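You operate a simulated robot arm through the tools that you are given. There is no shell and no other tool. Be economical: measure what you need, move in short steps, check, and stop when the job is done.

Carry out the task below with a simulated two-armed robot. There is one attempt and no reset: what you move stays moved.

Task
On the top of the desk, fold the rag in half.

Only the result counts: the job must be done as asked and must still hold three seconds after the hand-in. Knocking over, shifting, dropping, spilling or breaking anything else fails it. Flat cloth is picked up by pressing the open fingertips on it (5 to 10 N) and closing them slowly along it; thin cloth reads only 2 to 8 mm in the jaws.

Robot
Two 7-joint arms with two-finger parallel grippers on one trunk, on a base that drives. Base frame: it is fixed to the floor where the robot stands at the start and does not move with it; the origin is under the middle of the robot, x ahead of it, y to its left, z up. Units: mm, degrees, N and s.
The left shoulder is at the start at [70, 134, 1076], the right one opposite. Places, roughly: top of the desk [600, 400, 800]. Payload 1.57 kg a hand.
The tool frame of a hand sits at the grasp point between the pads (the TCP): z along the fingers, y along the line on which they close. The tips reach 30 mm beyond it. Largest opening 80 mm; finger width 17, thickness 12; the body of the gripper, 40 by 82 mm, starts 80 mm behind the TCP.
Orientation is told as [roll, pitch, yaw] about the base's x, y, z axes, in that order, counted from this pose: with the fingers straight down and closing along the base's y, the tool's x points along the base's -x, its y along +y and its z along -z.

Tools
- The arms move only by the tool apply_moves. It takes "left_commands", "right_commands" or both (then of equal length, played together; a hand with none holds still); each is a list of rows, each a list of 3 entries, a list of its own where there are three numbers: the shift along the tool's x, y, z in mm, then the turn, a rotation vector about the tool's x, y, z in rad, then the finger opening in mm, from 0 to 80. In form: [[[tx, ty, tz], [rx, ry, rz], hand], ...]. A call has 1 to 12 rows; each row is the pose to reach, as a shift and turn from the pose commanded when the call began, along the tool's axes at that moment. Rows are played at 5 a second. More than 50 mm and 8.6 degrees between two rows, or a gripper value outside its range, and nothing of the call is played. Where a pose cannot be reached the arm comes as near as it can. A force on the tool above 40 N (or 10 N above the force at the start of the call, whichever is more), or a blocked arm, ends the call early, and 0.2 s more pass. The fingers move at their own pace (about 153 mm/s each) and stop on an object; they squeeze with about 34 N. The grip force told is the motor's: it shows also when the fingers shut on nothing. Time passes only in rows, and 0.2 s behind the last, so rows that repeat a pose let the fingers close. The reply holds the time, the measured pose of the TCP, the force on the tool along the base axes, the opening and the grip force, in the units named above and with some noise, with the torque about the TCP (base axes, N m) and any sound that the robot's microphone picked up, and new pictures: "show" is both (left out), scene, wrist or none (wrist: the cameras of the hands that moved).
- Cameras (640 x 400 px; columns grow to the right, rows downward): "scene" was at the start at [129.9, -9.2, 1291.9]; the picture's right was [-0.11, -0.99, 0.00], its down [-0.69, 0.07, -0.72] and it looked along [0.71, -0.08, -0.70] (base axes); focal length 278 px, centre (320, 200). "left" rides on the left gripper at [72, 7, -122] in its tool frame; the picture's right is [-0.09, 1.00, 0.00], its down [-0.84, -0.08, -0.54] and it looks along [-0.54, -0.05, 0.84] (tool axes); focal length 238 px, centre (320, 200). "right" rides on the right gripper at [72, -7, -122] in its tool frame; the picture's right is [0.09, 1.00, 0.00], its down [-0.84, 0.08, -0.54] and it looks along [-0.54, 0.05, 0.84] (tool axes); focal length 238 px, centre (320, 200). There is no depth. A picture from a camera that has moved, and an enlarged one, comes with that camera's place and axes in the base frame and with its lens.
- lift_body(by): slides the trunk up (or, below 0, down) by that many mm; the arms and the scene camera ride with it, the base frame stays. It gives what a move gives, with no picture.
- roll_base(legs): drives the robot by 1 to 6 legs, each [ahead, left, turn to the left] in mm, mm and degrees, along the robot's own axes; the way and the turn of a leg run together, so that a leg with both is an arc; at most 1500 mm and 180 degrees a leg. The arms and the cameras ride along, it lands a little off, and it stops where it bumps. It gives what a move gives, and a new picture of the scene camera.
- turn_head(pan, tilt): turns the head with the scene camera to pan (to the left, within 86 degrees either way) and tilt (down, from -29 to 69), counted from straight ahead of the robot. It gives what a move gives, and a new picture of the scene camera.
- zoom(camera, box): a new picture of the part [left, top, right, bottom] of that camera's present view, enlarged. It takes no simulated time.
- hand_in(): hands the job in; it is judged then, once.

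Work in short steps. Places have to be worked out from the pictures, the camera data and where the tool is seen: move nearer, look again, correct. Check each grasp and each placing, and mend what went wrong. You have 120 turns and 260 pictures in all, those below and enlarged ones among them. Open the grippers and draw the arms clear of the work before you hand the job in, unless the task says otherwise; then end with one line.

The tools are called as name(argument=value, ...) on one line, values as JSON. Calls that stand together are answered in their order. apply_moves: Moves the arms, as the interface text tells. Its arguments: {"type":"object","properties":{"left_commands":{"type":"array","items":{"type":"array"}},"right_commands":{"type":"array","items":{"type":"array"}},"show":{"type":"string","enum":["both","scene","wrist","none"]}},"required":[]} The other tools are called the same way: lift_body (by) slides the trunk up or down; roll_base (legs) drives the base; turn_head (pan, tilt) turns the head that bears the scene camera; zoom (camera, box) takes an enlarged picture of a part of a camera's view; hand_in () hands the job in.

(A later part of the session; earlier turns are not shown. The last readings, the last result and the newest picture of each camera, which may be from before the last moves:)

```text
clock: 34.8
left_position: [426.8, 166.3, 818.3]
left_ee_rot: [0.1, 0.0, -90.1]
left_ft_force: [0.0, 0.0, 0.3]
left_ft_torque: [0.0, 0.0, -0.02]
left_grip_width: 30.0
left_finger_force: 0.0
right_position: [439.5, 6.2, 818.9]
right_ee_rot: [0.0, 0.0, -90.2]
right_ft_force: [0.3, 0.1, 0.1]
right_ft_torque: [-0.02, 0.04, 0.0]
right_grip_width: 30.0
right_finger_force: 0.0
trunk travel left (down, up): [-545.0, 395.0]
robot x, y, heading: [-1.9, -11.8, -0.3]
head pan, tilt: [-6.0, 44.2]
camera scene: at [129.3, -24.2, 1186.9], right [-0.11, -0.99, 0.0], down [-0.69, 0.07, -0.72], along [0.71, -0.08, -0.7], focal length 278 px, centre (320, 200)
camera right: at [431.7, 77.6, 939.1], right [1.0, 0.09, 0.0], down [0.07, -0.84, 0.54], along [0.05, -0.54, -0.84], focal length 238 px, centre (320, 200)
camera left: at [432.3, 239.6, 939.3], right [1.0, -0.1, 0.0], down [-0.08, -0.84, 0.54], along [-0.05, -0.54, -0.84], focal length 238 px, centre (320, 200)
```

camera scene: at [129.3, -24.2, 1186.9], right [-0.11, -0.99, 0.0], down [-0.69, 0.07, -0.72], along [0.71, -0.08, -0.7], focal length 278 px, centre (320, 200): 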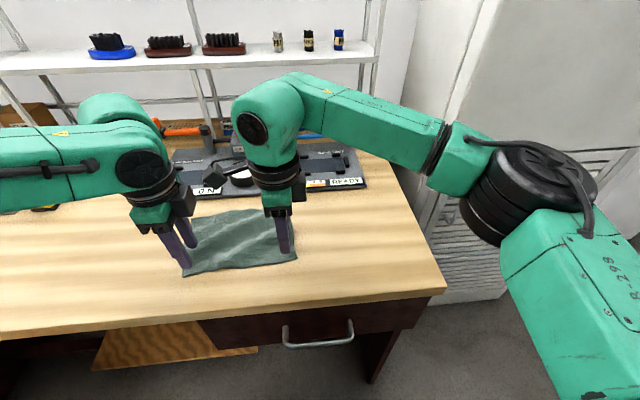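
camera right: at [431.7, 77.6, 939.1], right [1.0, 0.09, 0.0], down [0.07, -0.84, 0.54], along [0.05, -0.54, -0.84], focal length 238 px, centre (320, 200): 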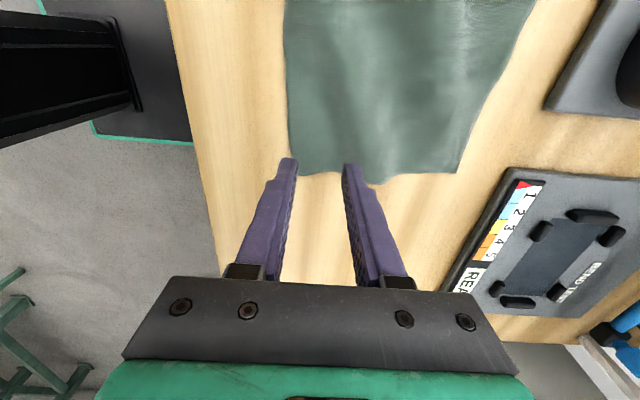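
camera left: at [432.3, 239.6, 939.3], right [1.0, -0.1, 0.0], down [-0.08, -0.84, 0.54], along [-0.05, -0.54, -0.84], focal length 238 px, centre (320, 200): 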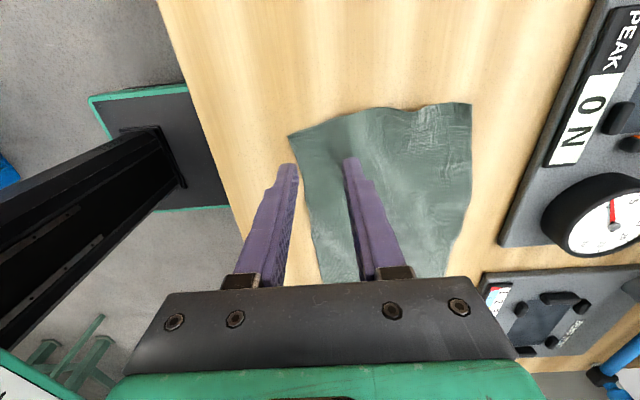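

Both hands are placed about 5 mm inside the edge. I'll descend carefully toward contact and read forces.

apply_moves(left_commands=[[[0, 0, 8], [0, 0, 0], 30], [[0, 0, 16], [0, 0, 0], 30], [[0, 0, 21], [0, 0, 0], 30], [[0, 0, 25], [0, 0, 0], 30]], right_commands=[[[0, 3, 8], [0, 0, 0], 30], [[0, 3, 16], [0, 0, 0], 30], [[0, 3, 21], [0, 0, 0], 30], [[0, 3, 25], [0, 0, 0], 30]], show="none")

```text
clock: 35.8
left_position: [424.7, 167.1, 792.4]
left_ee_rot: [0.2, 0.0, -90.1]
left_ft_force: [0.1, -0.3, 0.1]
left_ft_torque: [0.0, 0.01, 0.01]
left_grip_width: 30.0
left_finger_force: 0.1
right_position: [444.5, 5.5, 792.4]
right_ee_rot: [0.0, 0.0, -90.1]
right_ft_force: [0.4, -0.3, -0.6]
right_ft_torque: [0.0, 0.04, 0.0]
right_grip_width: 30.2
right_finger_force: 0.0
trunk travel left (down, up): [-545.0, 395.0]
robot x, y, heading: [-2.8, -16.7, 0.0]
head pan, tilt: [-6.0, 44.2]
```

No contact yet at z≈792, so I'll step down 3 mm more.

apply_moves(left_commands=[[[0, 0, 1.5], [0, 0, 0], 30], [[0, 0, 3], [0, 0, 0], 30]], right_commands=[[[0, 0, 1.5], [0, 0, 0], 30], [[0, 0, 3], [0, 0, 0], 30]], show="wrist")

```text
clock: 36.4
left_position: [423.6, 166.2, 790.8]
left_ee_rot: [0.3, -0.1, -90.2]
left_ft_force: [-0.5, 1.2, 8.5]
left_ft_torque: [0.06, 0.18, 0.01]
left_grip_width: 30.1
left_finger_force: 0.1
right_position: [441.6, 5.1, 791.8]
right_ee_rot: [0.2, 0.1, -90.2]
right_ft_force: [0.9, 0.4, 7.2]
right_ft_torque: [-0.01, 0.05, 0.02]
right_grip_width: 29.6
right_finger_force: 0.0
trunk travel left (down, up): [-545.0, 395.0]
robot x, y, heading: [-1.9, -14.5, -0.3]
head pan, tilt: [-6.0, 44.2]
camera right: at [434.4, 77.4, 912.4], right [1.0, 0.09, 0.0], down [0.07, -0.84, 0.54], along [0.05, -0.54, -0.84], focal length 238 px, centre (320, 200)
camera left: at [430.3, 240.4, 912.9], right [1.0, -0.1, 0.0], down [-0.08, -0.84, 0.54], along [-0.05, -0.54, -0.84], focal length 238 px, centre (320, 200)
```

right: 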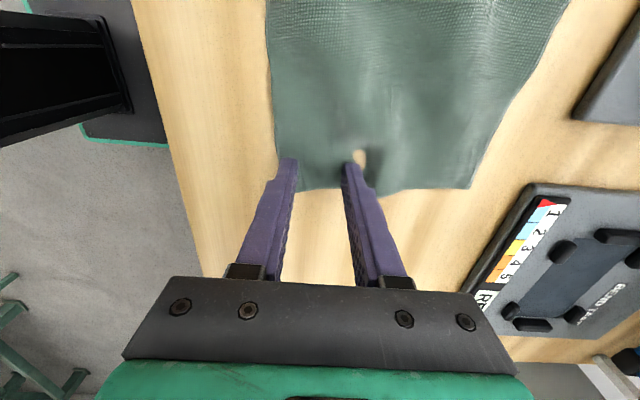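
left: 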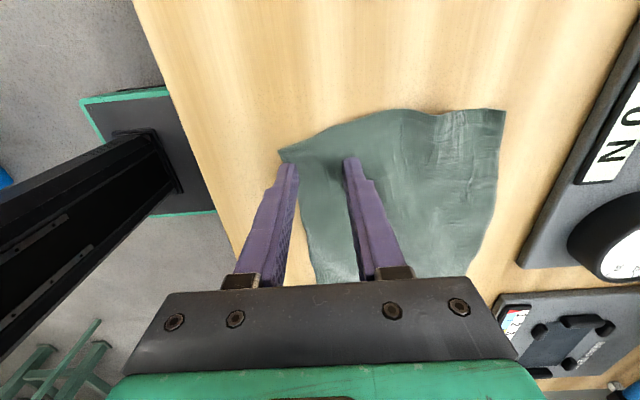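

Contact is 7–8 N on each hand. Closing slowly along the cloth.

apply_moves(left_commands=[[[0, 0, 0], [0, 0, 0], 27], [[0, 0, 0], [0, 0, 0], 24], [[0, 0, 0], [0, 0, 0], 21], [[0, 0, 0], [0, 0, 0], 18], [[0, 0, 0], [0, 0, 0], 15], [[0, 0, 0], [0, 0, 0], 12], [[0, 0, 0], [0, 0, 0], 9], [[0, 0, 0], [0, 0, 0], 6], [[0, 0, 0], [0, 0, 0], 3], [[0, 0, 0], [0, 0, 0], 0], [[0, 0, 0], [0, 0, 0], 0], [[0, 0, 0], [0, 0, 0], 0]], right_commands=[[[0, 0, 0], [0, 0, 0], 27], [[0, 0, 0], [0, 0, 0], 24], [[0, 0, 0], [0, 0, 0], 21], [[0, 0, 0], [0, 0, 0], 18], [[0, 0, 0], [0, 0, 0], 15], [[0, 0, 0], [0, 0, 0], 12], [[0, 0, 0], [0, 0, 0], 9], [[0, 0, 0], [0, 0, 0], 6], [[0, 0, 0], [0, 0, 0], 3], [[0, 0, 0], [0, 0, 0], 0], [[0, 0, 0], [0, 0, 0], 0], [[0, 0, 0], [0, 0, 0], 0]], show="wrist")

```text
clock: 39.0
left_position: [422.5, 166.7, 793.1]
left_ee_rot: [0.2, 0.1, -90.1]
left_ft_force: [-0.7, -1.0, 11.9]
left_ft_torque: [-0.05, 0.06, 0.01]
left_grip_width: 2.4
left_finger_force: 23.8
right_position: [439.8, 4.4, 791.3]
right_ee_rot: [0.2, 0.1, -90.2]
right_ft_force: [1.6, 2.9, 11.1]
right_ft_torque: [0.0, 0.01, -0.02]
right_grip_width: 2.5
right_finger_force: 23.8
trunk travel left (down, up): [-545.0, 395.0]
robot x, y, heading: [-1.5, -11.7, -0.3]
head pan, tilt: [-6.0, 44.2]
camera right: at [433.0, 77.1, 912.4], right [1.0, 0.09, 0.0], down [0.07, -0.84, 0.54], along [0.05, -0.54, -0.84], focal length 238 px, centre (320, 200)
camera left: at [428.8, 240.0, 912.8], right [1.0, -0.1, 0.0], down [-0.08, -0.84, 0.54], along [-0.05, -0.54, -0.84], focal length 238 px, centre (320, 200)
```

right: 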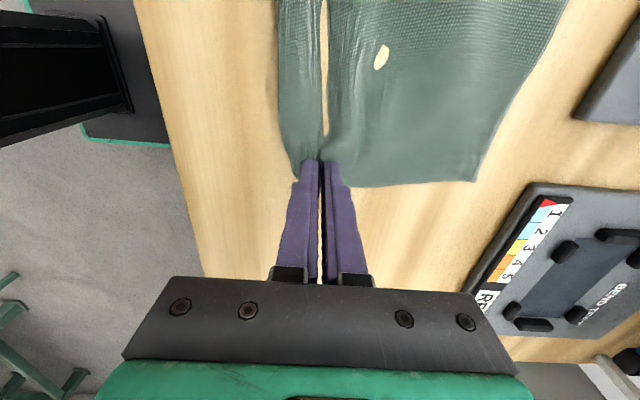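
left: 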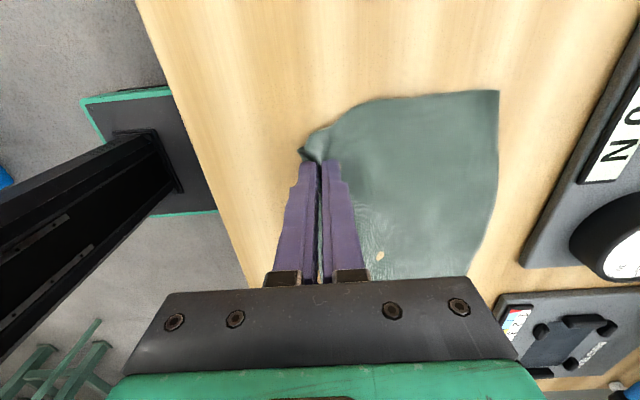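

Both jaws read about 2.4 mm with cloth in them. I'll lift in an arc to mid-fold with a slight outward spread, and check.

apply_moves(left_commands=[[[0, 0, -12], [0, 0, 0], 0], [[1, 5, -25], [0, 0, 0], 0], [[2, 14, -40], [0, 0, 0], 0], [[3, 28, -53], [0, 0, 0], 0], [[3, 45, -60], [0, 0, 0], 0], [[3, 55, -60], [0, 0, 0], 0]], right_commands=[[[0, 0, -12], [0, 0, 0], 0], [[-1, 5, -25], [0, 0, 0], 0], [[-2, 14, -40], [0, 0, 0], 0], [[-3, 28, -53], [0, 0, 0], 0], [[-3, 42, -60], [0, 0, 0], 0], [[-3, 52, -60], [0, 0, 0], 0]], show="both")

zoom(camera="scene", box=[140, 170, 340, 300])

```text
clock: 40.4
left_position: [479.8, 168.9, 851.4]
left_ee_rot: [-0.1, -0.1, -90.3]
left_ft_force: [0.5, -6.4, -0.9]
left_ft_torque: [-0.18, -0.01, -0.02]
left_grip_width: 2.5
left_finger_force: 24.1
right_position: [495.3, 0.7, 848.1]
right_ee_rot: [0.1, 0.0, -90.2]
right_ft_force: [-0.3, 6.7, 1.1]
right_ft_torque: [0.23, -0.01, -0.04]
right_grip_width: 2.3
right_finger_force: 24.2
trunk travel left (down, up): [-545.0, 395.0]
robot x, y, heading: [4.9, -10.5, 0.1]
head pan, tilt: [-6.0, 44.2]
camera scene: at [130.3, -24.2, 1186.8], right [-0.11, -0.99, 0.0], down [-0.69, 0.07, -0.72], along [0.71, -0.08, -0.7], focal length 278 px, centre (320, 200)
camera right: at [488.0, 73.7, 970.0], right [1.0, 0.09, 0.0], down [0.07, -0.84, 0.54], along [0.05, -0.54, -0.84], focal length 238 px, centre (320, 200)
camera left: at [486.7, 243.2, 972.1], right [1.0, -0.1, 0.0], down [-0.08, -0.84, 0.54], along [-0.05, -0.54, -0.84], focal length 238 px, centre (320, 200)
```

scene: 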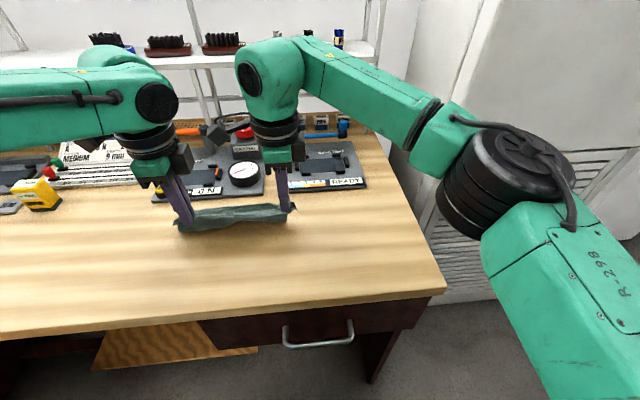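
right: 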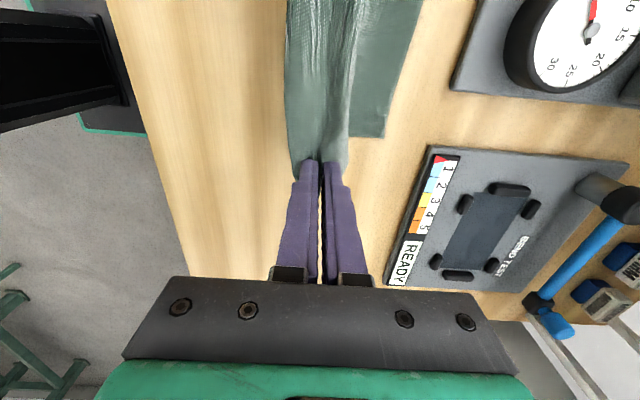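
left: 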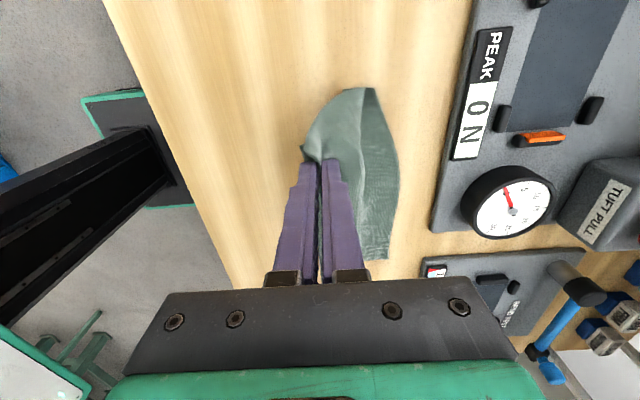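

```text
3.08 times, centred on (240, 235) of scene
camera zoom: at [130.3, -24.2, 1186.8], right [-0.11, -0.99, 0.0], down [-0.69, 0.07, -0.72], along [0.71, -0.08, -0.7], focal length 855 px, centre (566, 92)
```

zoom: 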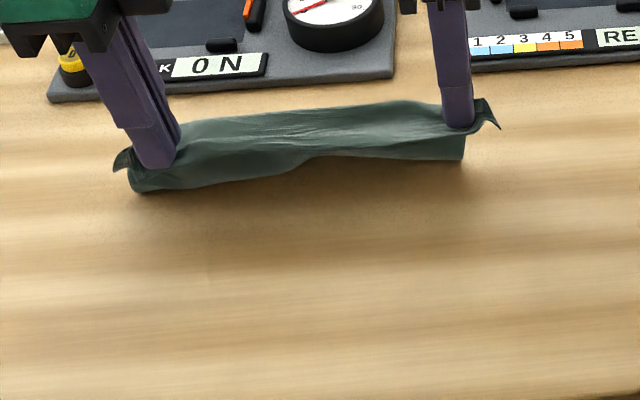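

Back edge is still in place on the desk and the cloth stands folded, with a bit too much side tension. I'll ease that and continue over to the back edge and down.

apply_moves(left_commands=[[[-2, 12, 2], [0, 0, 0], 0], [[-3, 27, 8], [0, 0, 0], 0], [[-3, 40, 18], [0, 0, 0], 0], [[-3, 50, 30], [0, 0, 0], 0], [[-3, 57, 42], [0, 0, 0], 0], [[-3, 57, 48], [0, 0, 0], 0]], right_commands=[[[2, 12, 2], [0, 0, 0], 0], [[3, 26, 8], [0, 0, 0], 0], [[3, 38, 18], [0, 0, 0], 0], [[3, 46, 30], [0, 0, 0], 0], [[3, 52, 42], [0, 0, 0], 0], [[3, 52, 48], [0, 0, 0], 0]], show="both")

zoom(camera="scene", box=[140, 150, 340, 280])

```text
clock: 41.8
left_position: [536.9, 165.8, 802.6]
left_ee_rot: [0.1, 0.1, -90.2]
left_ft_force: [0.1, 0.3, -0.2]
left_ft_torque: [-0.01, -0.02, -0.05]
left_grip_width: 2.2
left_finger_force: 23.7
right_position: [547.0, 3.9, 801.5]
right_ee_rot: [0.1, 0.1, -90.2]
right_ft_force: [-0.4, 0.3, 0.7]
right_ft_torque: [0.0, -0.03, 0.01]
right_grip_width: 2.3
right_finger_force: 23.4
trunk travel left (down, up): [-545.0, 395.0]
robot x, y, heading: [1.6, -15.4, 0.1]
head pan, tilt: [-6.0, 44.2]
camera scene: at [129.8, -24.4, 1186.9], right [-0.11, -0.99, 0.0], down [-0.69, 0.07, -0.72], along [0.71, -0.08, -0.7], focal length 278 px, centre (320, 200)
camera right: at [539.0, 76.6, 922.2], right [1.0, 0.09, 0.0], down [0.07, -0.84, 0.54], along [0.05, -0.54, -0.84], focal length 238 px, centre (320, 200)
camera left: at [543.4, 239.7, 923.8], right [1.0, -0.1, 0.0], down [-0.08, -0.84, 0.54], along [-0.05, -0.54, -0.84], focal length 238 px, centre (320, 200)
```

scene: 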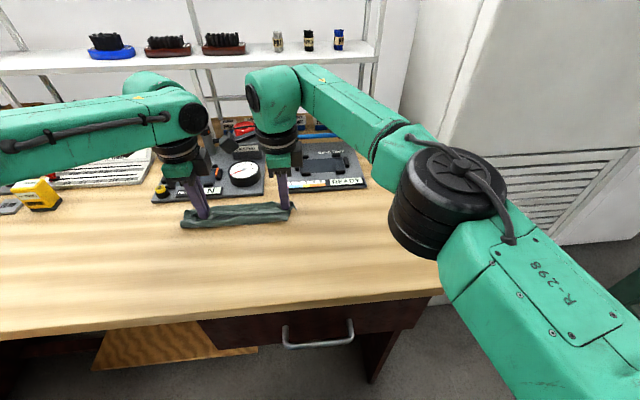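
right: 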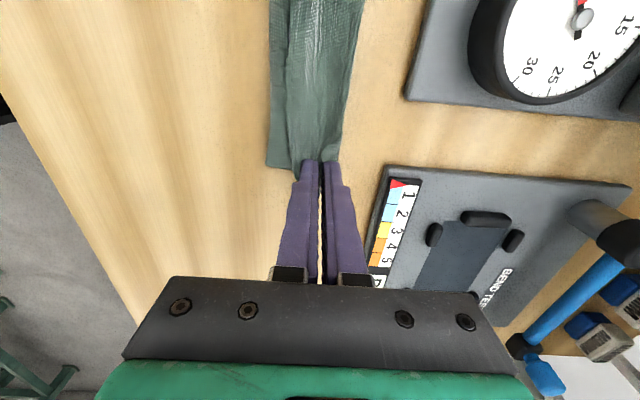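
left: 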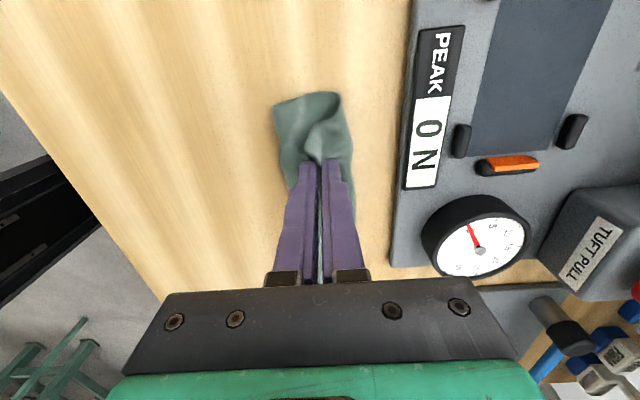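

```text
3.08 times, centred on (240, 215) of scene
camera zoom: at [129.8, -24.4, 1186.9], right [-0.11, -0.99, 0.0], down [-0.69, 0.07, -0.72], along [0.71, -0.08, -0.7], focal length 855 px, centre (566, 154)
```

zoom: 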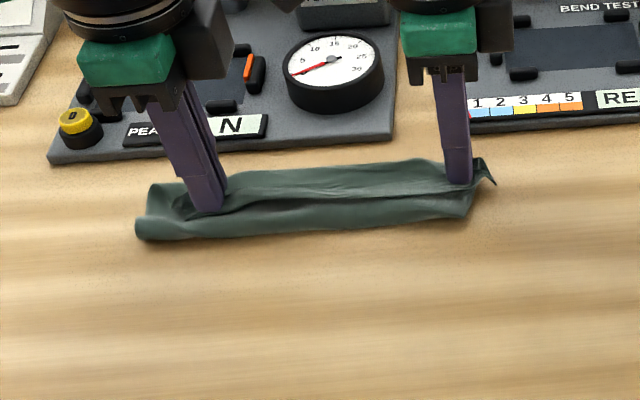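

The folded strip looks narrow, about x 510–556. I'll look closer before lowering.

zoom(camera="left", box=[240, 70, 400, 190])

zoom(camera="right", box=[220, 0, 420, 200])

zoom(camera="scene", box=[170, 180, 310, 250])

```text
3.33 times, centred on (320, 130) of left
camera zoom: at [543.4, 239.7, 923.8], right [1.0, -0.1, 0.0], down [-0.08, -0.84, 0.54], along [-0.05, -0.54, -0.84], focal length 794 px, centre (320, 433)
```

zoom: 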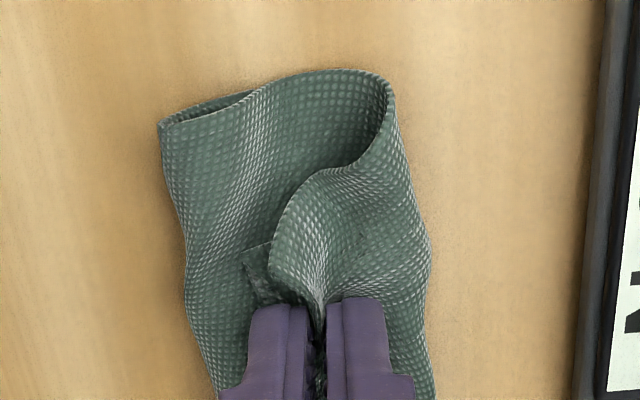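

```text
2.00 times, centred on (320, 100) of right
camera zoom: at [539.0, 76.6, 922.2], right [1.0, 0.09, 0.0], down [0.07, -0.84, 0.54], along [0.05, -0.54, -0.84], focal length 477 px, centre (320, 400)
```

zoom: 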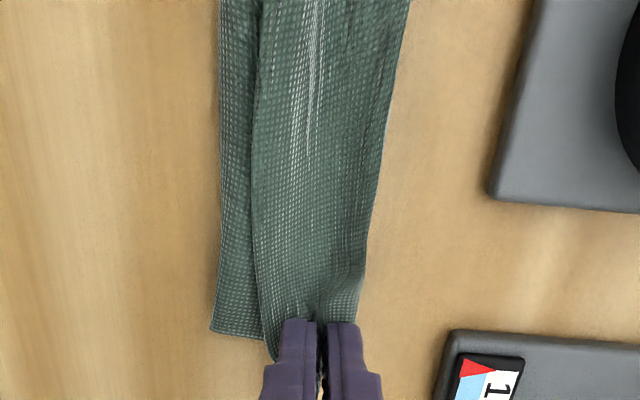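

```text
4.57 times, centred on (240, 215) of scene
camera zoom: at [129.8, -24.4, 1186.9], right [-0.11, -0.99, 0.0], down [-0.69, 0.07, -0.72], along [0.71, -0.08, -0.7], focal length 1270 px, centre (686, 131)
```

zoom: 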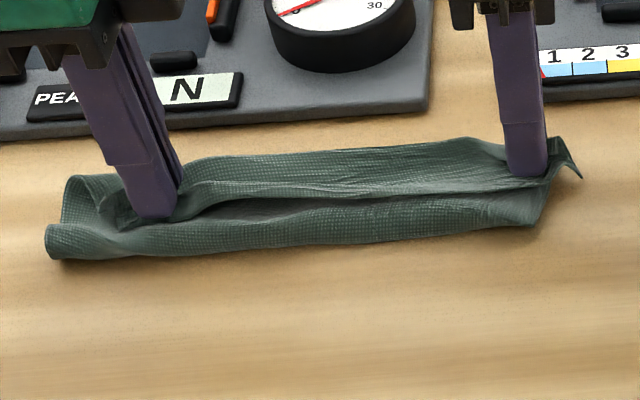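

The top layer curled forward in an S and left the crease at x≈510, too far ahead. I'll swing the pinch back up and rearward to unroll it, then repeat with a tighter, taut arc.

apply_moves(left_commands=[[[0, -10, -20], [0, 0, 0], 0], [[0, -30, -40], [0, 0, 0], 0], [[0, -55, -48], [0, 0, 0], 0], [[0, -75, -44], [0, 0, 0], 0], [[0, -90, -38], [0, 0, 0], 0], [[0, -90, -38], [0, 0, 0], 0]], right_commands=[[[0, -10, -20], [0, 0, 0], 0], [[0, -30, -40], [0, 0, 0], 0], [[0, -55, -48], [0, 0, 0], 0], [[0, -75, -44], [0, 0, 0], 0], [[0, -90, -38], [0, 0, 0], 0], [[0, -90, -38], [0, 0, 0], 0]], show="both")

zoom(camera="scene", box=[140, 150, 340, 280])

```text
clock: 43.2
left_position: [445.9, 167.6, 840.3]
left_ee_rot: [0.1, 0.0, -90.2]
left_ft_force: [0.7, -0.6, -0.8]
left_ft_torque: [-0.04, -0.01, -0.01]
left_grip_width: 2.3
left_finger_force: 23.5
right_position: [457.7, 4.5, 840.2]
right_ee_rot: [-0.2, 0.0, -90.3]
right_ft_force: [-0.3, 0.7, 0.6]
right_ft_torque: [0.03, 0.0, 0.02]
right_grip_width: 2.3
right_finger_force: 23.6
trunk travel left (down, up): [-545.0, 395.0]
robot x, y, heading: [1.5, -16.7, -0.0]
head pan, tilt: [-6.0, 44.2]
camera scene: at [130.2, -24.2, 1186.8], right [-0.11, -0.99, 0.0], down [-0.69, 0.07, -0.72], along [0.71, -0.08, -0.7], focal length 278 px, centre (320, 200)
camera right: at [449.9, 77.1, 961.3], right [1.0, 0.09, 0.0], down [0.07, -0.84, 0.54], along [0.05, -0.54, -0.84], focal length 238 px, centre (320, 200)
camera left: at [451.8, 241.1, 960.9], right [1.0, -0.1, 0.0], down [-0.08, -0.84, 0.54], along [-0.05, -0.54, -0.84], focal length 238 px, centre (320, 200)
```

scene: 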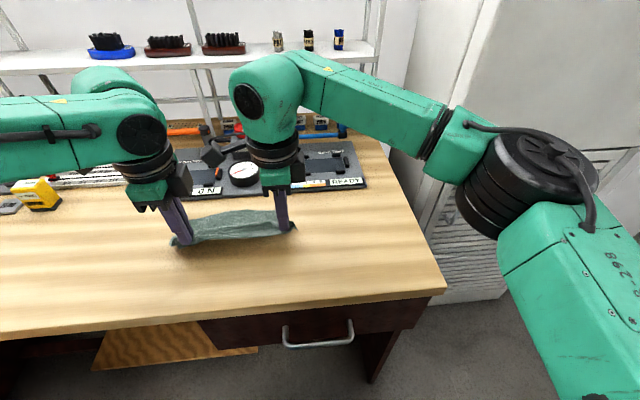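
right: 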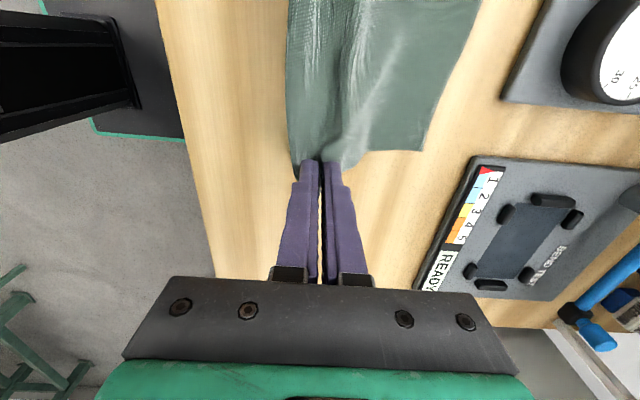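
left: 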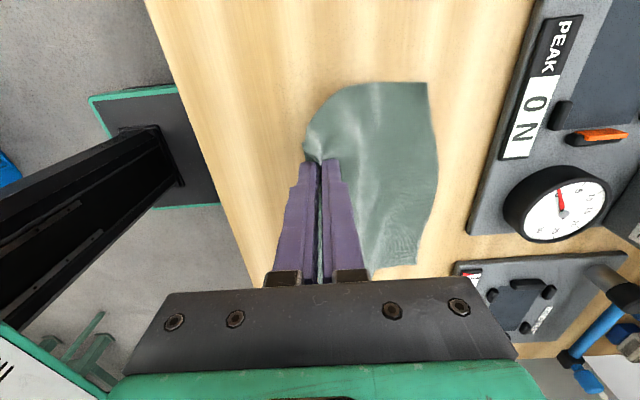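

```text
3.08 times, centred on (240, 215) of scene
camera zoom: at [130.2, -24.2, 1186.8], right [-0.11, -0.99, 0.0], down [-0.69, 0.07, -0.72], along [0.71, -0.08, -0.7], focal length 855 px, centre (566, 154)
```

zoom: 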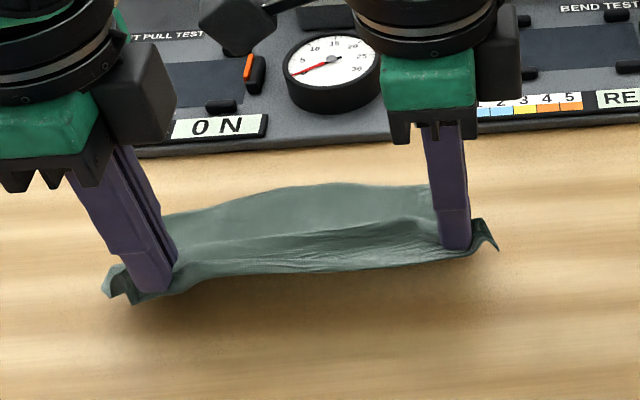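

The back edge is at x≈531 on the left and 547 on the right, and has slid about +20 mm in y relative to the pinches. I'll redo the arc with a smaller radius, shift +20 in y, and tilt the fingertips 20° toward the robot so the sheet bulges rearward.

apply_moves(left_commands=[[[2, 12, -2], [0.1, 0, 0], 0], [[5, 26, 0], [0.2, 0, 0], 0], [[9, 42, 4], [0.3, 0, 0], 0], [[13, 57, 11], [0.35, 0, 0], 0], [[17, 68, 20], [0.35, 0, 0], 0], [[20, 76, 30], [0.35, 0, 0], 0], [[20, 80, 36], [0.35, 0, 0], 0], [[20, 80, 36], [0.35, 0, 0], 0]], right_commands=[[[2, 14, -2], [0.1, 0, 0], 0], [[5, 29, 0], [0.2, 0, 0], 0], [[9, 45, 4], [0.3, 0, 0], 0], [[13, 60, 11], [0.35, 0, 0], 0], [[17, 72, 20], [0.35, 0, 0], 0], [[20, 80, 30], [0.35, 0, 0], 0], [[20, 85, 36], [0.35, 0, 0], 0], [[20, 85, 36], [0.35, 0, 0], 0]], show="both")

zoom(camera="scene", box=[140, 150, 340, 280])

zoom(camera="left", box=[220, 40, 420, 200])

```text
clock: 45.0
left_position: [483.6, 198.8, 813.7]
left_ee_rot: [-20.0, -0.3, -90.1]
left_ft_force: [0.2, -30.1, -1.9]
left_ft_torque: [-0.88, -0.04, 0.33]
left_grip_width: 2.4
left_finger_force: 23.8
left hand out of reach, approached as far as the arm can: row 4, 5, 6, 7, 8
right_position: [487.9, 7.7, 799.0]
right_ee_rot: [-20.0, 0.3, -90.1]
right_ft_force: [0.3, 29.2, 2.0]
right_ft_torque: [0.89, 0.03, -0.29]
right_grip_width: 2.5
right_finger_force: 24.1
right hand out of reach, approached as far as the arm can: row 3, 4, 5, 6, 7, 8
trunk travel left (down, up): [-545.0, 395.0]
robot x, y, heading: [-3.6, -10.6, -0.1]
head pan, tilt: [-6.0, 44.2]
camera scene: at [129.8, -23.6, 1186.9], right [-0.11, -0.99, 0.0], down [-0.69, 0.07, -0.72], along [0.71, -0.08, -0.7], focal length 278 px, centre (320, 200)
camera right: at [521.6, 79.9, 915.2], right [0.94, 0.09, -0.34], down [0.26, -0.84, 0.48], along [-0.24, -0.54, -0.81], focal length 238 px, centre (320, 200)
camera left: at [532.1, 273.0, 924.7], right [0.94, -0.1, -0.34], down [0.11, -0.83, 0.54], along [-0.34, -0.54, -0.77], focal length 238 px, centre (320, 200)
```

scene: 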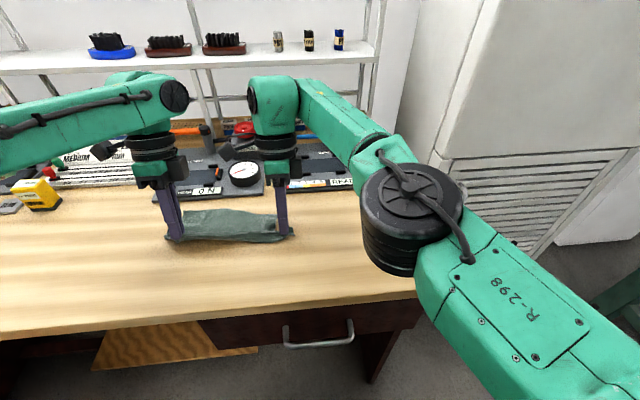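
right: 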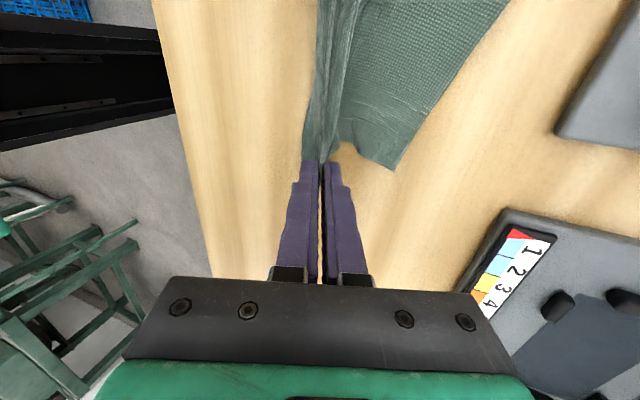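
left: 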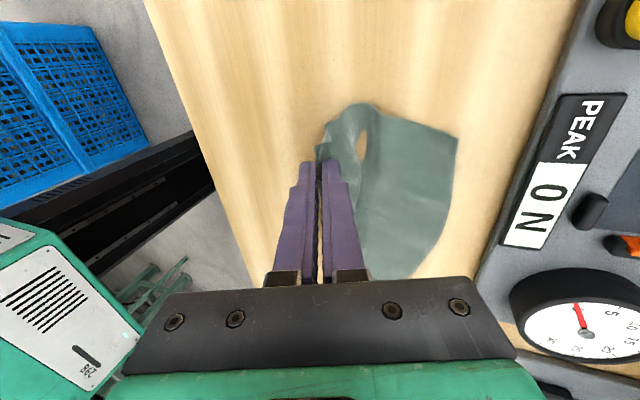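

```text
3.08 times, centred on (240, 215) of scene
camera zoom: at [129.8, -23.6, 1186.9], right [-0.11, -0.99, 0.0], down [-0.69, 0.07, -0.72], along [0.71, -0.08, -0.7], focal length 855 px, centre (566, 154)
```

zoom: 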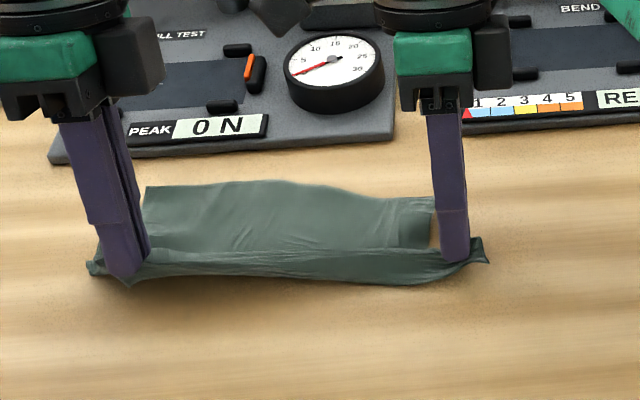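

```text
2.50 times, centred on (320, 120) of left
camera zoom: at [532.1, 273.0, 924.7], right [0.94, -0.1, -0.34], down [0.11, -0.83, 0.54], along [-0.34, -0.54, -0.77], focal length 596 px, centre (320, 400)
```

zoom: 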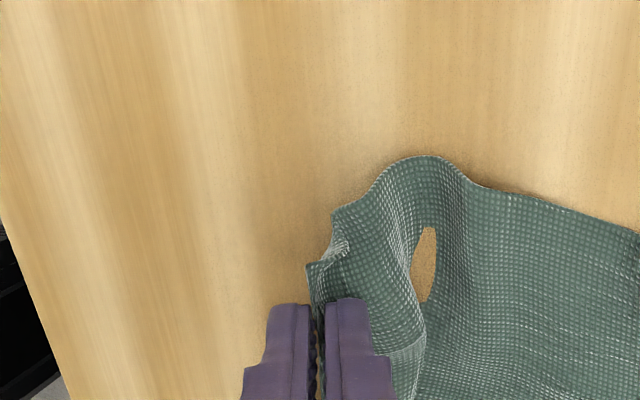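

The tilt took both arms out of reach and put 30 N of side tension on the cloth. I'll relieve that at once by going back to vertical and bringing the hands together to 162 mm spacing.

apply_moves(left_commands=[[[-9, -5, -2], [-0.1, 0, 0], 0], [[-13, -10, -4], [-0.2, 0, 0], 0], [[-13, -14, -5], [-0.3, 0, 0], 0], [[-13, -17, -6], [-0.35, 0, 0], 0], [[-13, -17, -6], [-0.35, 0, 0], 0]], right_commands=[[[9, -3, -6], [-0.1, 0, 0], 0], [[16, -6, -12], [-0.2, 0, 0], 0], [[16, -9, -18], [-0.3, 0, 0], 0], [[16, -11, -24], [-0.35, 0, 0], 0], [[16, -11, -24], [-0.35, 0, 0], 0]], show="both")

zoom(camera="scene", box=[140, 150, 340, 280])

```text
clock: 46.2
left_position: [470.7, 188.6, 825.4]
left_ee_rot: [0.1, -0.1, -90.2]
left_ft_force: [-0.6, -0.6, -0.1]
left_ft_torque: [0.02, 0.04, -0.02]
left_grip_width: 2.2
left_finger_force: 23.5
right_position: [486.5, 23.2, 825.7]
right_ee_rot: [0.0, 0.0, -90.3]
right_ft_force: [0.4, -0.2, -0.1]
right_ft_torque: [0.02, 0.02, 0.01]
right_grip_width: 2.4
right_finger_force: 24.1
trunk travel left (down, up): [-545.0, 395.0]
robot x, y, heading: [2.7, -13.4, -0.2]
head pan, tilt: [-6.0, 44.2]
camera scene: at [130.3, -24.3, 1186.8], right [-0.11, -0.99, 0.0], down [-0.69, 0.07, -0.72], along [0.71, -0.08, -0.7], focal length 278 px, centre (320, 200)
camera right: at [479.1, 95.7, 946.2], right [1.0, 0.09, 0.0], down [0.07, -0.84, 0.54], along [0.05, -0.54, -0.84], focal length 238 px, centre (320, 200)
camera left: at [476.4, 262.0, 946.6], right [1.0, -0.1, 0.0], down [-0.08, -0.84, 0.54], along [-0.05, -0.54, -0.84], focal length 238 px, centre (320, 200)
```

scene: 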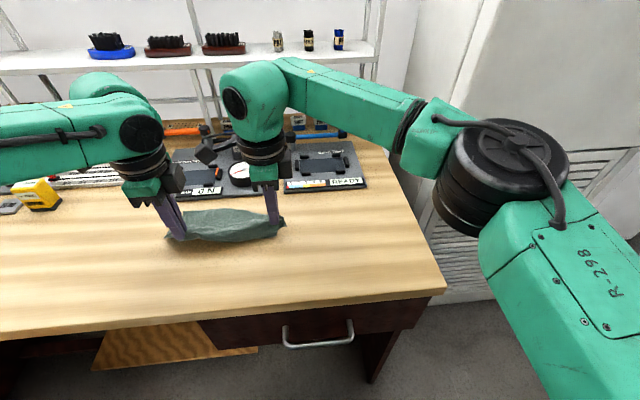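
right: 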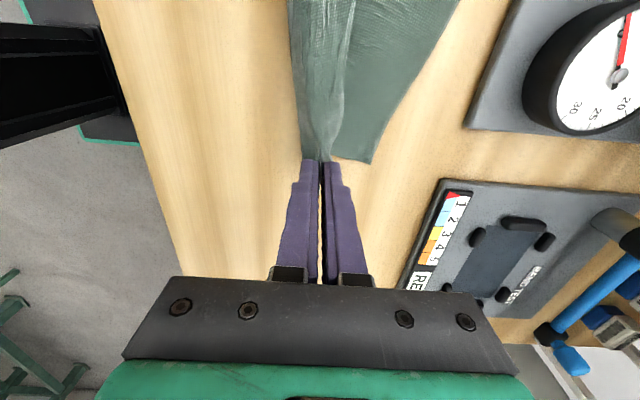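
left: 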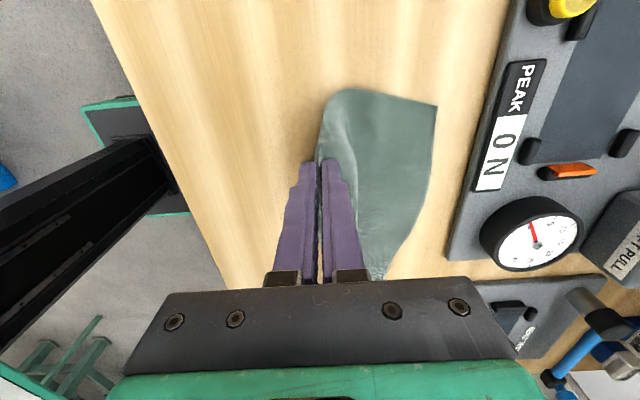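

```text
3.08 times, centred on (240, 215) of scene
camera zoom: at [130.3, -24.3, 1186.8], right [-0.11, -0.99, 0.0], down [-0.69, 0.07, -0.72], along [0.71, -0.08, -0.7], focal length 855 px, centre (566, 154)
```

zoom: 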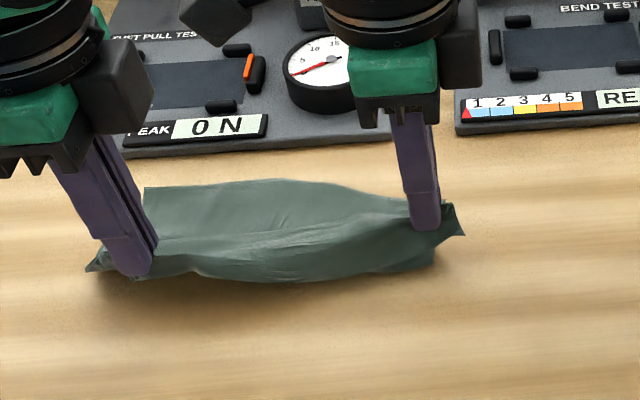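

The cloth is relaxed and held, but the rag has turned about 8°: the back edge now runs from (558,218) to (529,18). I'll redo the arc matched to this, vertical fingers, with the left pinch ending near (540,202) and the right near (515,39).

apply_moves(left_commands=[[[2, 10, -10], [0, 0, 0], 0], [[4, 18, -14], [0, 0, 0], 0], [[6, 28, -15], [0, 0, 0], 0], [[8, 38, -12], [0, 0, 0], 0], [[10, 50, -5], [0, 0, 0], 0], [[12, 60, 6], [0, 0, 0], 0]], right_commands=[[[2, -4, -10], [0, 0, 0], 0], [[4, -8, -13], [0, 0, 0], 0], [[7, -2, -12], [0, 0, 0], 0], [[10, 5, -8], [0, 0, 0], 0], [[12, 12, -3], [0, 0, 0], 0], [[14, 20, 8], [0, 0, 0], 0]], show="both")

zoom(camera="scene", box=[140, 150, 340, 280])

zoom(camera="left", box=[220, 40, 420, 200])

```text
clock: 47.6
left_position: [530.3, 200.2, 819.4]
left_ee_rot: [0.0, 0.0, -90.2]
left_ft_force: [-0.2, -1.2, -0.2]
left_ft_torque: [0.0, 0.0, 0.03]
left_grip_width: 2.1
left_finger_force: 24.0
right_position: [506.1, 36.8, 816.1]
right_ee_rot: [-0.1, 0.0, -90.2]
right_ft_force: [0.1, 0.8, 0.4]
right_ft_torque: [0.02, 0.04, 0.01]
right_grip_width: 2.2
right_finger_force: 23.8
trunk travel left (down, up): [-545.0, 395.0]
robot x, y, heading: [1.4, -14.9, -0.1]
head pan, tilt: [-6.0, 44.2]
camera scene: at [130.9, -24.0, 1186.7], right [-0.11, -0.99, 0.0], down [-0.69, 0.07, -0.72], along [0.71, -0.08, -0.7], focal length 278 px, centre (320, 200)
camera right: at [499.5, 109.5, 937.5], right [1.0, 0.09, 0.0], down [0.07, -0.84, 0.54], along [0.05, -0.54, -0.84], focal length 238 px, centre (320, 200)
camera left: at [537.2, 273.7, 941.1], right [1.0, -0.1, 0.0], down [-0.08, -0.84, 0.54], along [-0.05, -0.54, -0.84], focal length 238 px, centre (320, 200)
```

scene: 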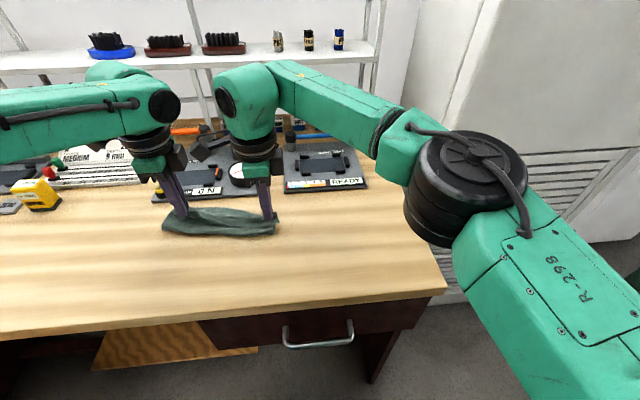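
right: 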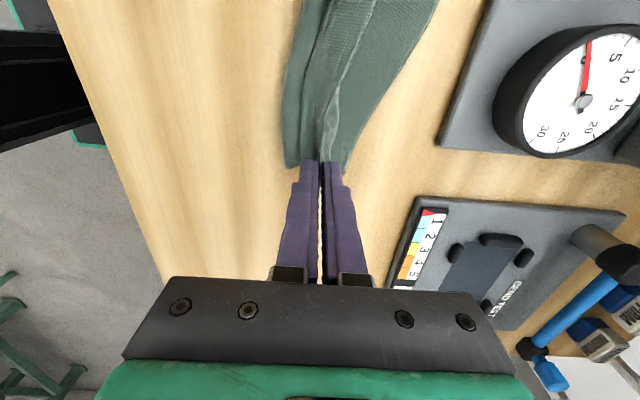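
left: 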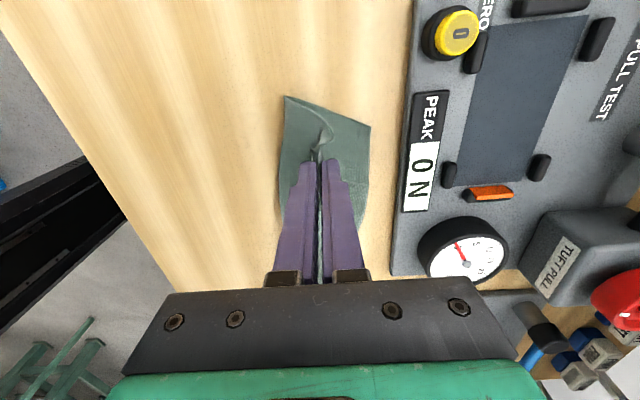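

```text
3.08 times, centred on (240, 215) of scene
camera zoom: at [130.9, -24.0, 1186.7], right [-0.11, -0.99, 0.0], down [-0.69, 0.07, -0.72], along [0.71, -0.08, -0.7], focal length 855 px, centre (566, 154)
```

zoom: 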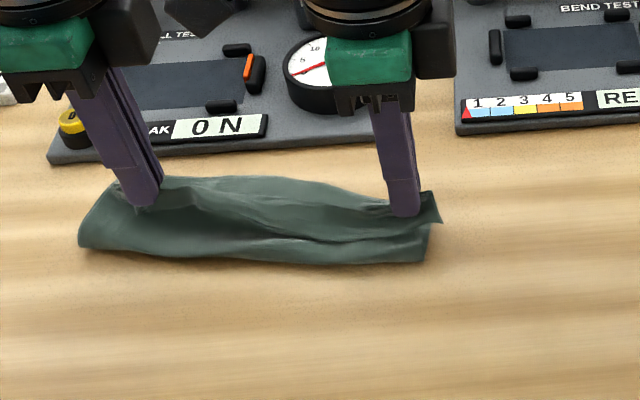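

```text
2.50 times, centred on (320, 120) of left
camera zoom: at [537.2, 273.7, 941.1], right [1.0, -0.1, 0.0], down [-0.08, -0.84, 0.54], along [-0.05, -0.54, -0.84], focal length 596 px, centre (320, 400)
```

zoom: 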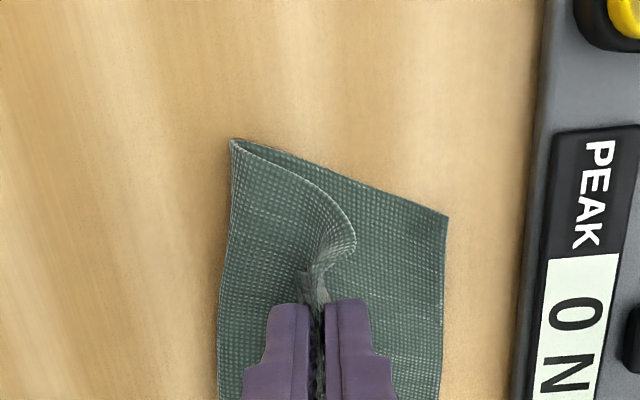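

The left side now folds well, with the crease toward the robot. Checking the right side more closely.

zoom(camera="right", box=[240, 0, 440, 200])

zoom(camera="scene", box=[220, 190, 290, 245])

```text
2.00 times, centred on (340, 100) of right
camera zoom: at [499.5, 109.5, 937.5], right [1.0, 0.09, 0.0], down [0.07, -0.84, 0.54], along [0.05, -0.54, -0.84], focal length 477 px, centre (280, 400)
```

zoom: 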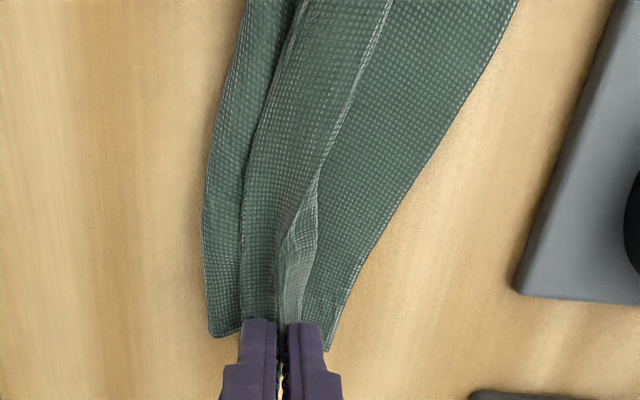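

```text
7.27 times, centred on (255, 218) of scene
camera zoom: at [130.9, -24.0, 1186.7], right [-0.11, -0.99, 0.0], down [-0.69, 0.07, -0.72], along [0.71, -0.08, -0.7], focal length 2021 px, centre (793, 73)
```

zoom: 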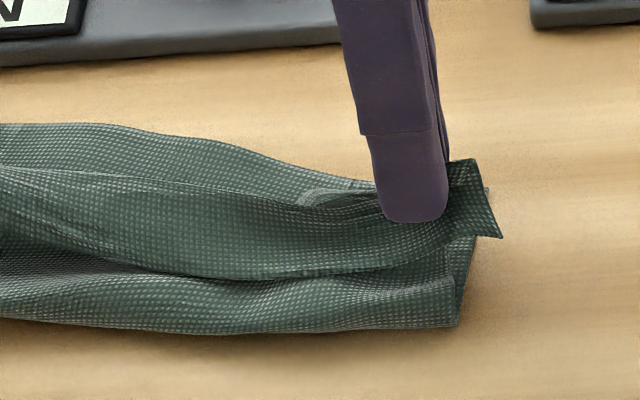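

On the right the bottom layer is too short (crease at x≈482), leaving slack in the top. I'll swing both back partway, the right more, to relay the lower layer, then come over again with a tighter arc.

apply_moves(left_commands=[[[0, -12, -12], [0, 0, 0], 0], [[0, -25, -18], [0, 0, 0], 0], [[0, -32, -18], [0, 0, 0], 0], [[0, -36, -18], [0, 0, 0], 0], [[0, -36, -18], [0, 0, 0], 0]], right_commands=[[[0, -10, -12], [0, 0, 0], 0], [[0, -25, -20], [0, 0, 0], 0], [[0, -42, -18], [0, 0, 0], 0], [[0, -56, -10], [0, 0, 0], 0], [[0, -56, -10], [0, 0, 0], 0]], show="both")

zoom(camera="scene", box=[140, 150, 340, 280])

```text
clock: 48.8
left_position: [492.3, 199.3, 837.0]
left_ee_rot: [0.1, 0.0, -90.2]
left_ft_force: [0.0, -0.3, -0.4]
left_ft_torque: [-0.02, 0.04, 0.03]
left_grip_width: 2.1
left_finger_force: 23.9
right_position: [450.0, 38.8, 826.2]
right_ee_rot: [-0.1, 0.0, -90.2]
right_ft_force: [-0.4, 0.3, 1.0]
right_ft_torque: [0.03, 0.04, -0.01]
right_grip_width: 2.2
right_finger_force: 23.6
trunk travel left (down, up): [-545.0, 395.0]
robot x, y, heading: [2.0, -16.0, -0.0]
head pan, tilt: [-6.0, 44.2]
camera scene: at [130.1, -24.1, 1186.8], right [-0.11, -0.99, 0.0], down [-0.69, 0.07, -0.72], along [0.71, -0.08, -0.7], focal length 278 px, centre (320, 200)
camera right: at [442.9, 110.7, 947.8], right [1.0, 0.09, 0.0], down [0.07, -0.84, 0.54], along [0.05, -0.54, -0.84], focal length 238 px, centre (320, 200)
camera left: at [499.8, 272.9, 958.7], right [1.0, -0.1, 0.0], down [-0.08, -0.84, 0.54], along [-0.05, -0.54, -0.84], focal length 238 px, centre (320, 200)
```

scene: 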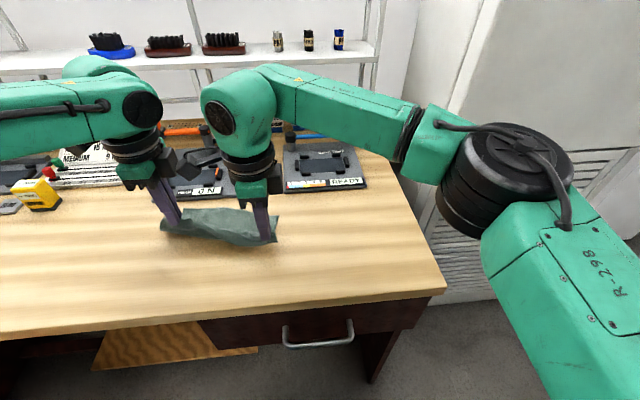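
right: 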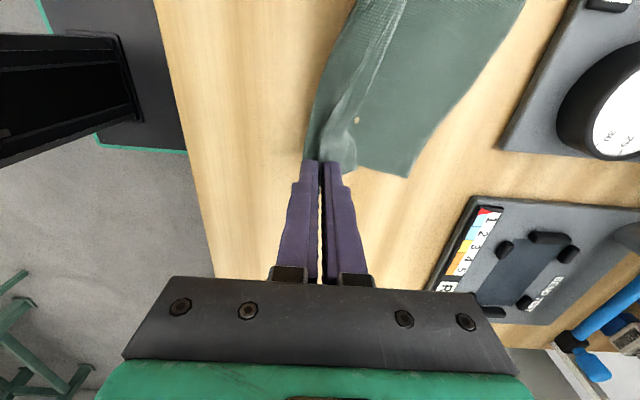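
left: 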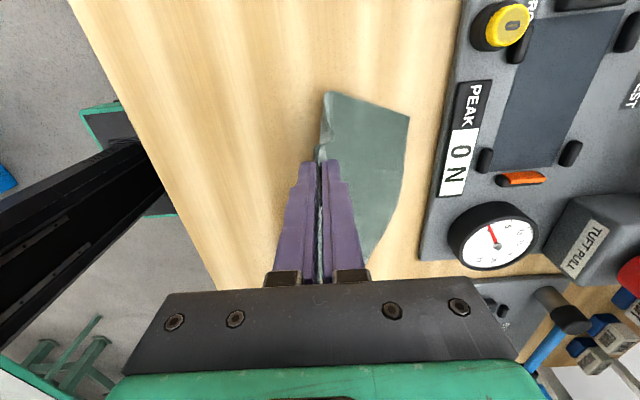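

```text
3.08 times, centred on (240, 215) of scene
camera zoom: at [130.1, -24.1, 1186.8], right [-0.11, -0.99, 0.0], down [-0.69, 0.07, -0.72], along [0.71, -0.08, -0.7], focal length 855 px, centre (566, 154)
```

zoom: 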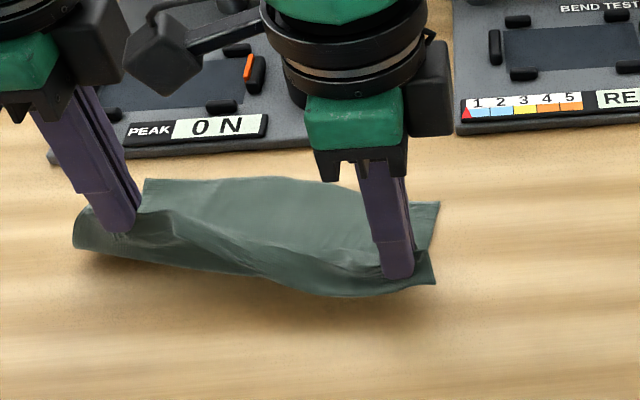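

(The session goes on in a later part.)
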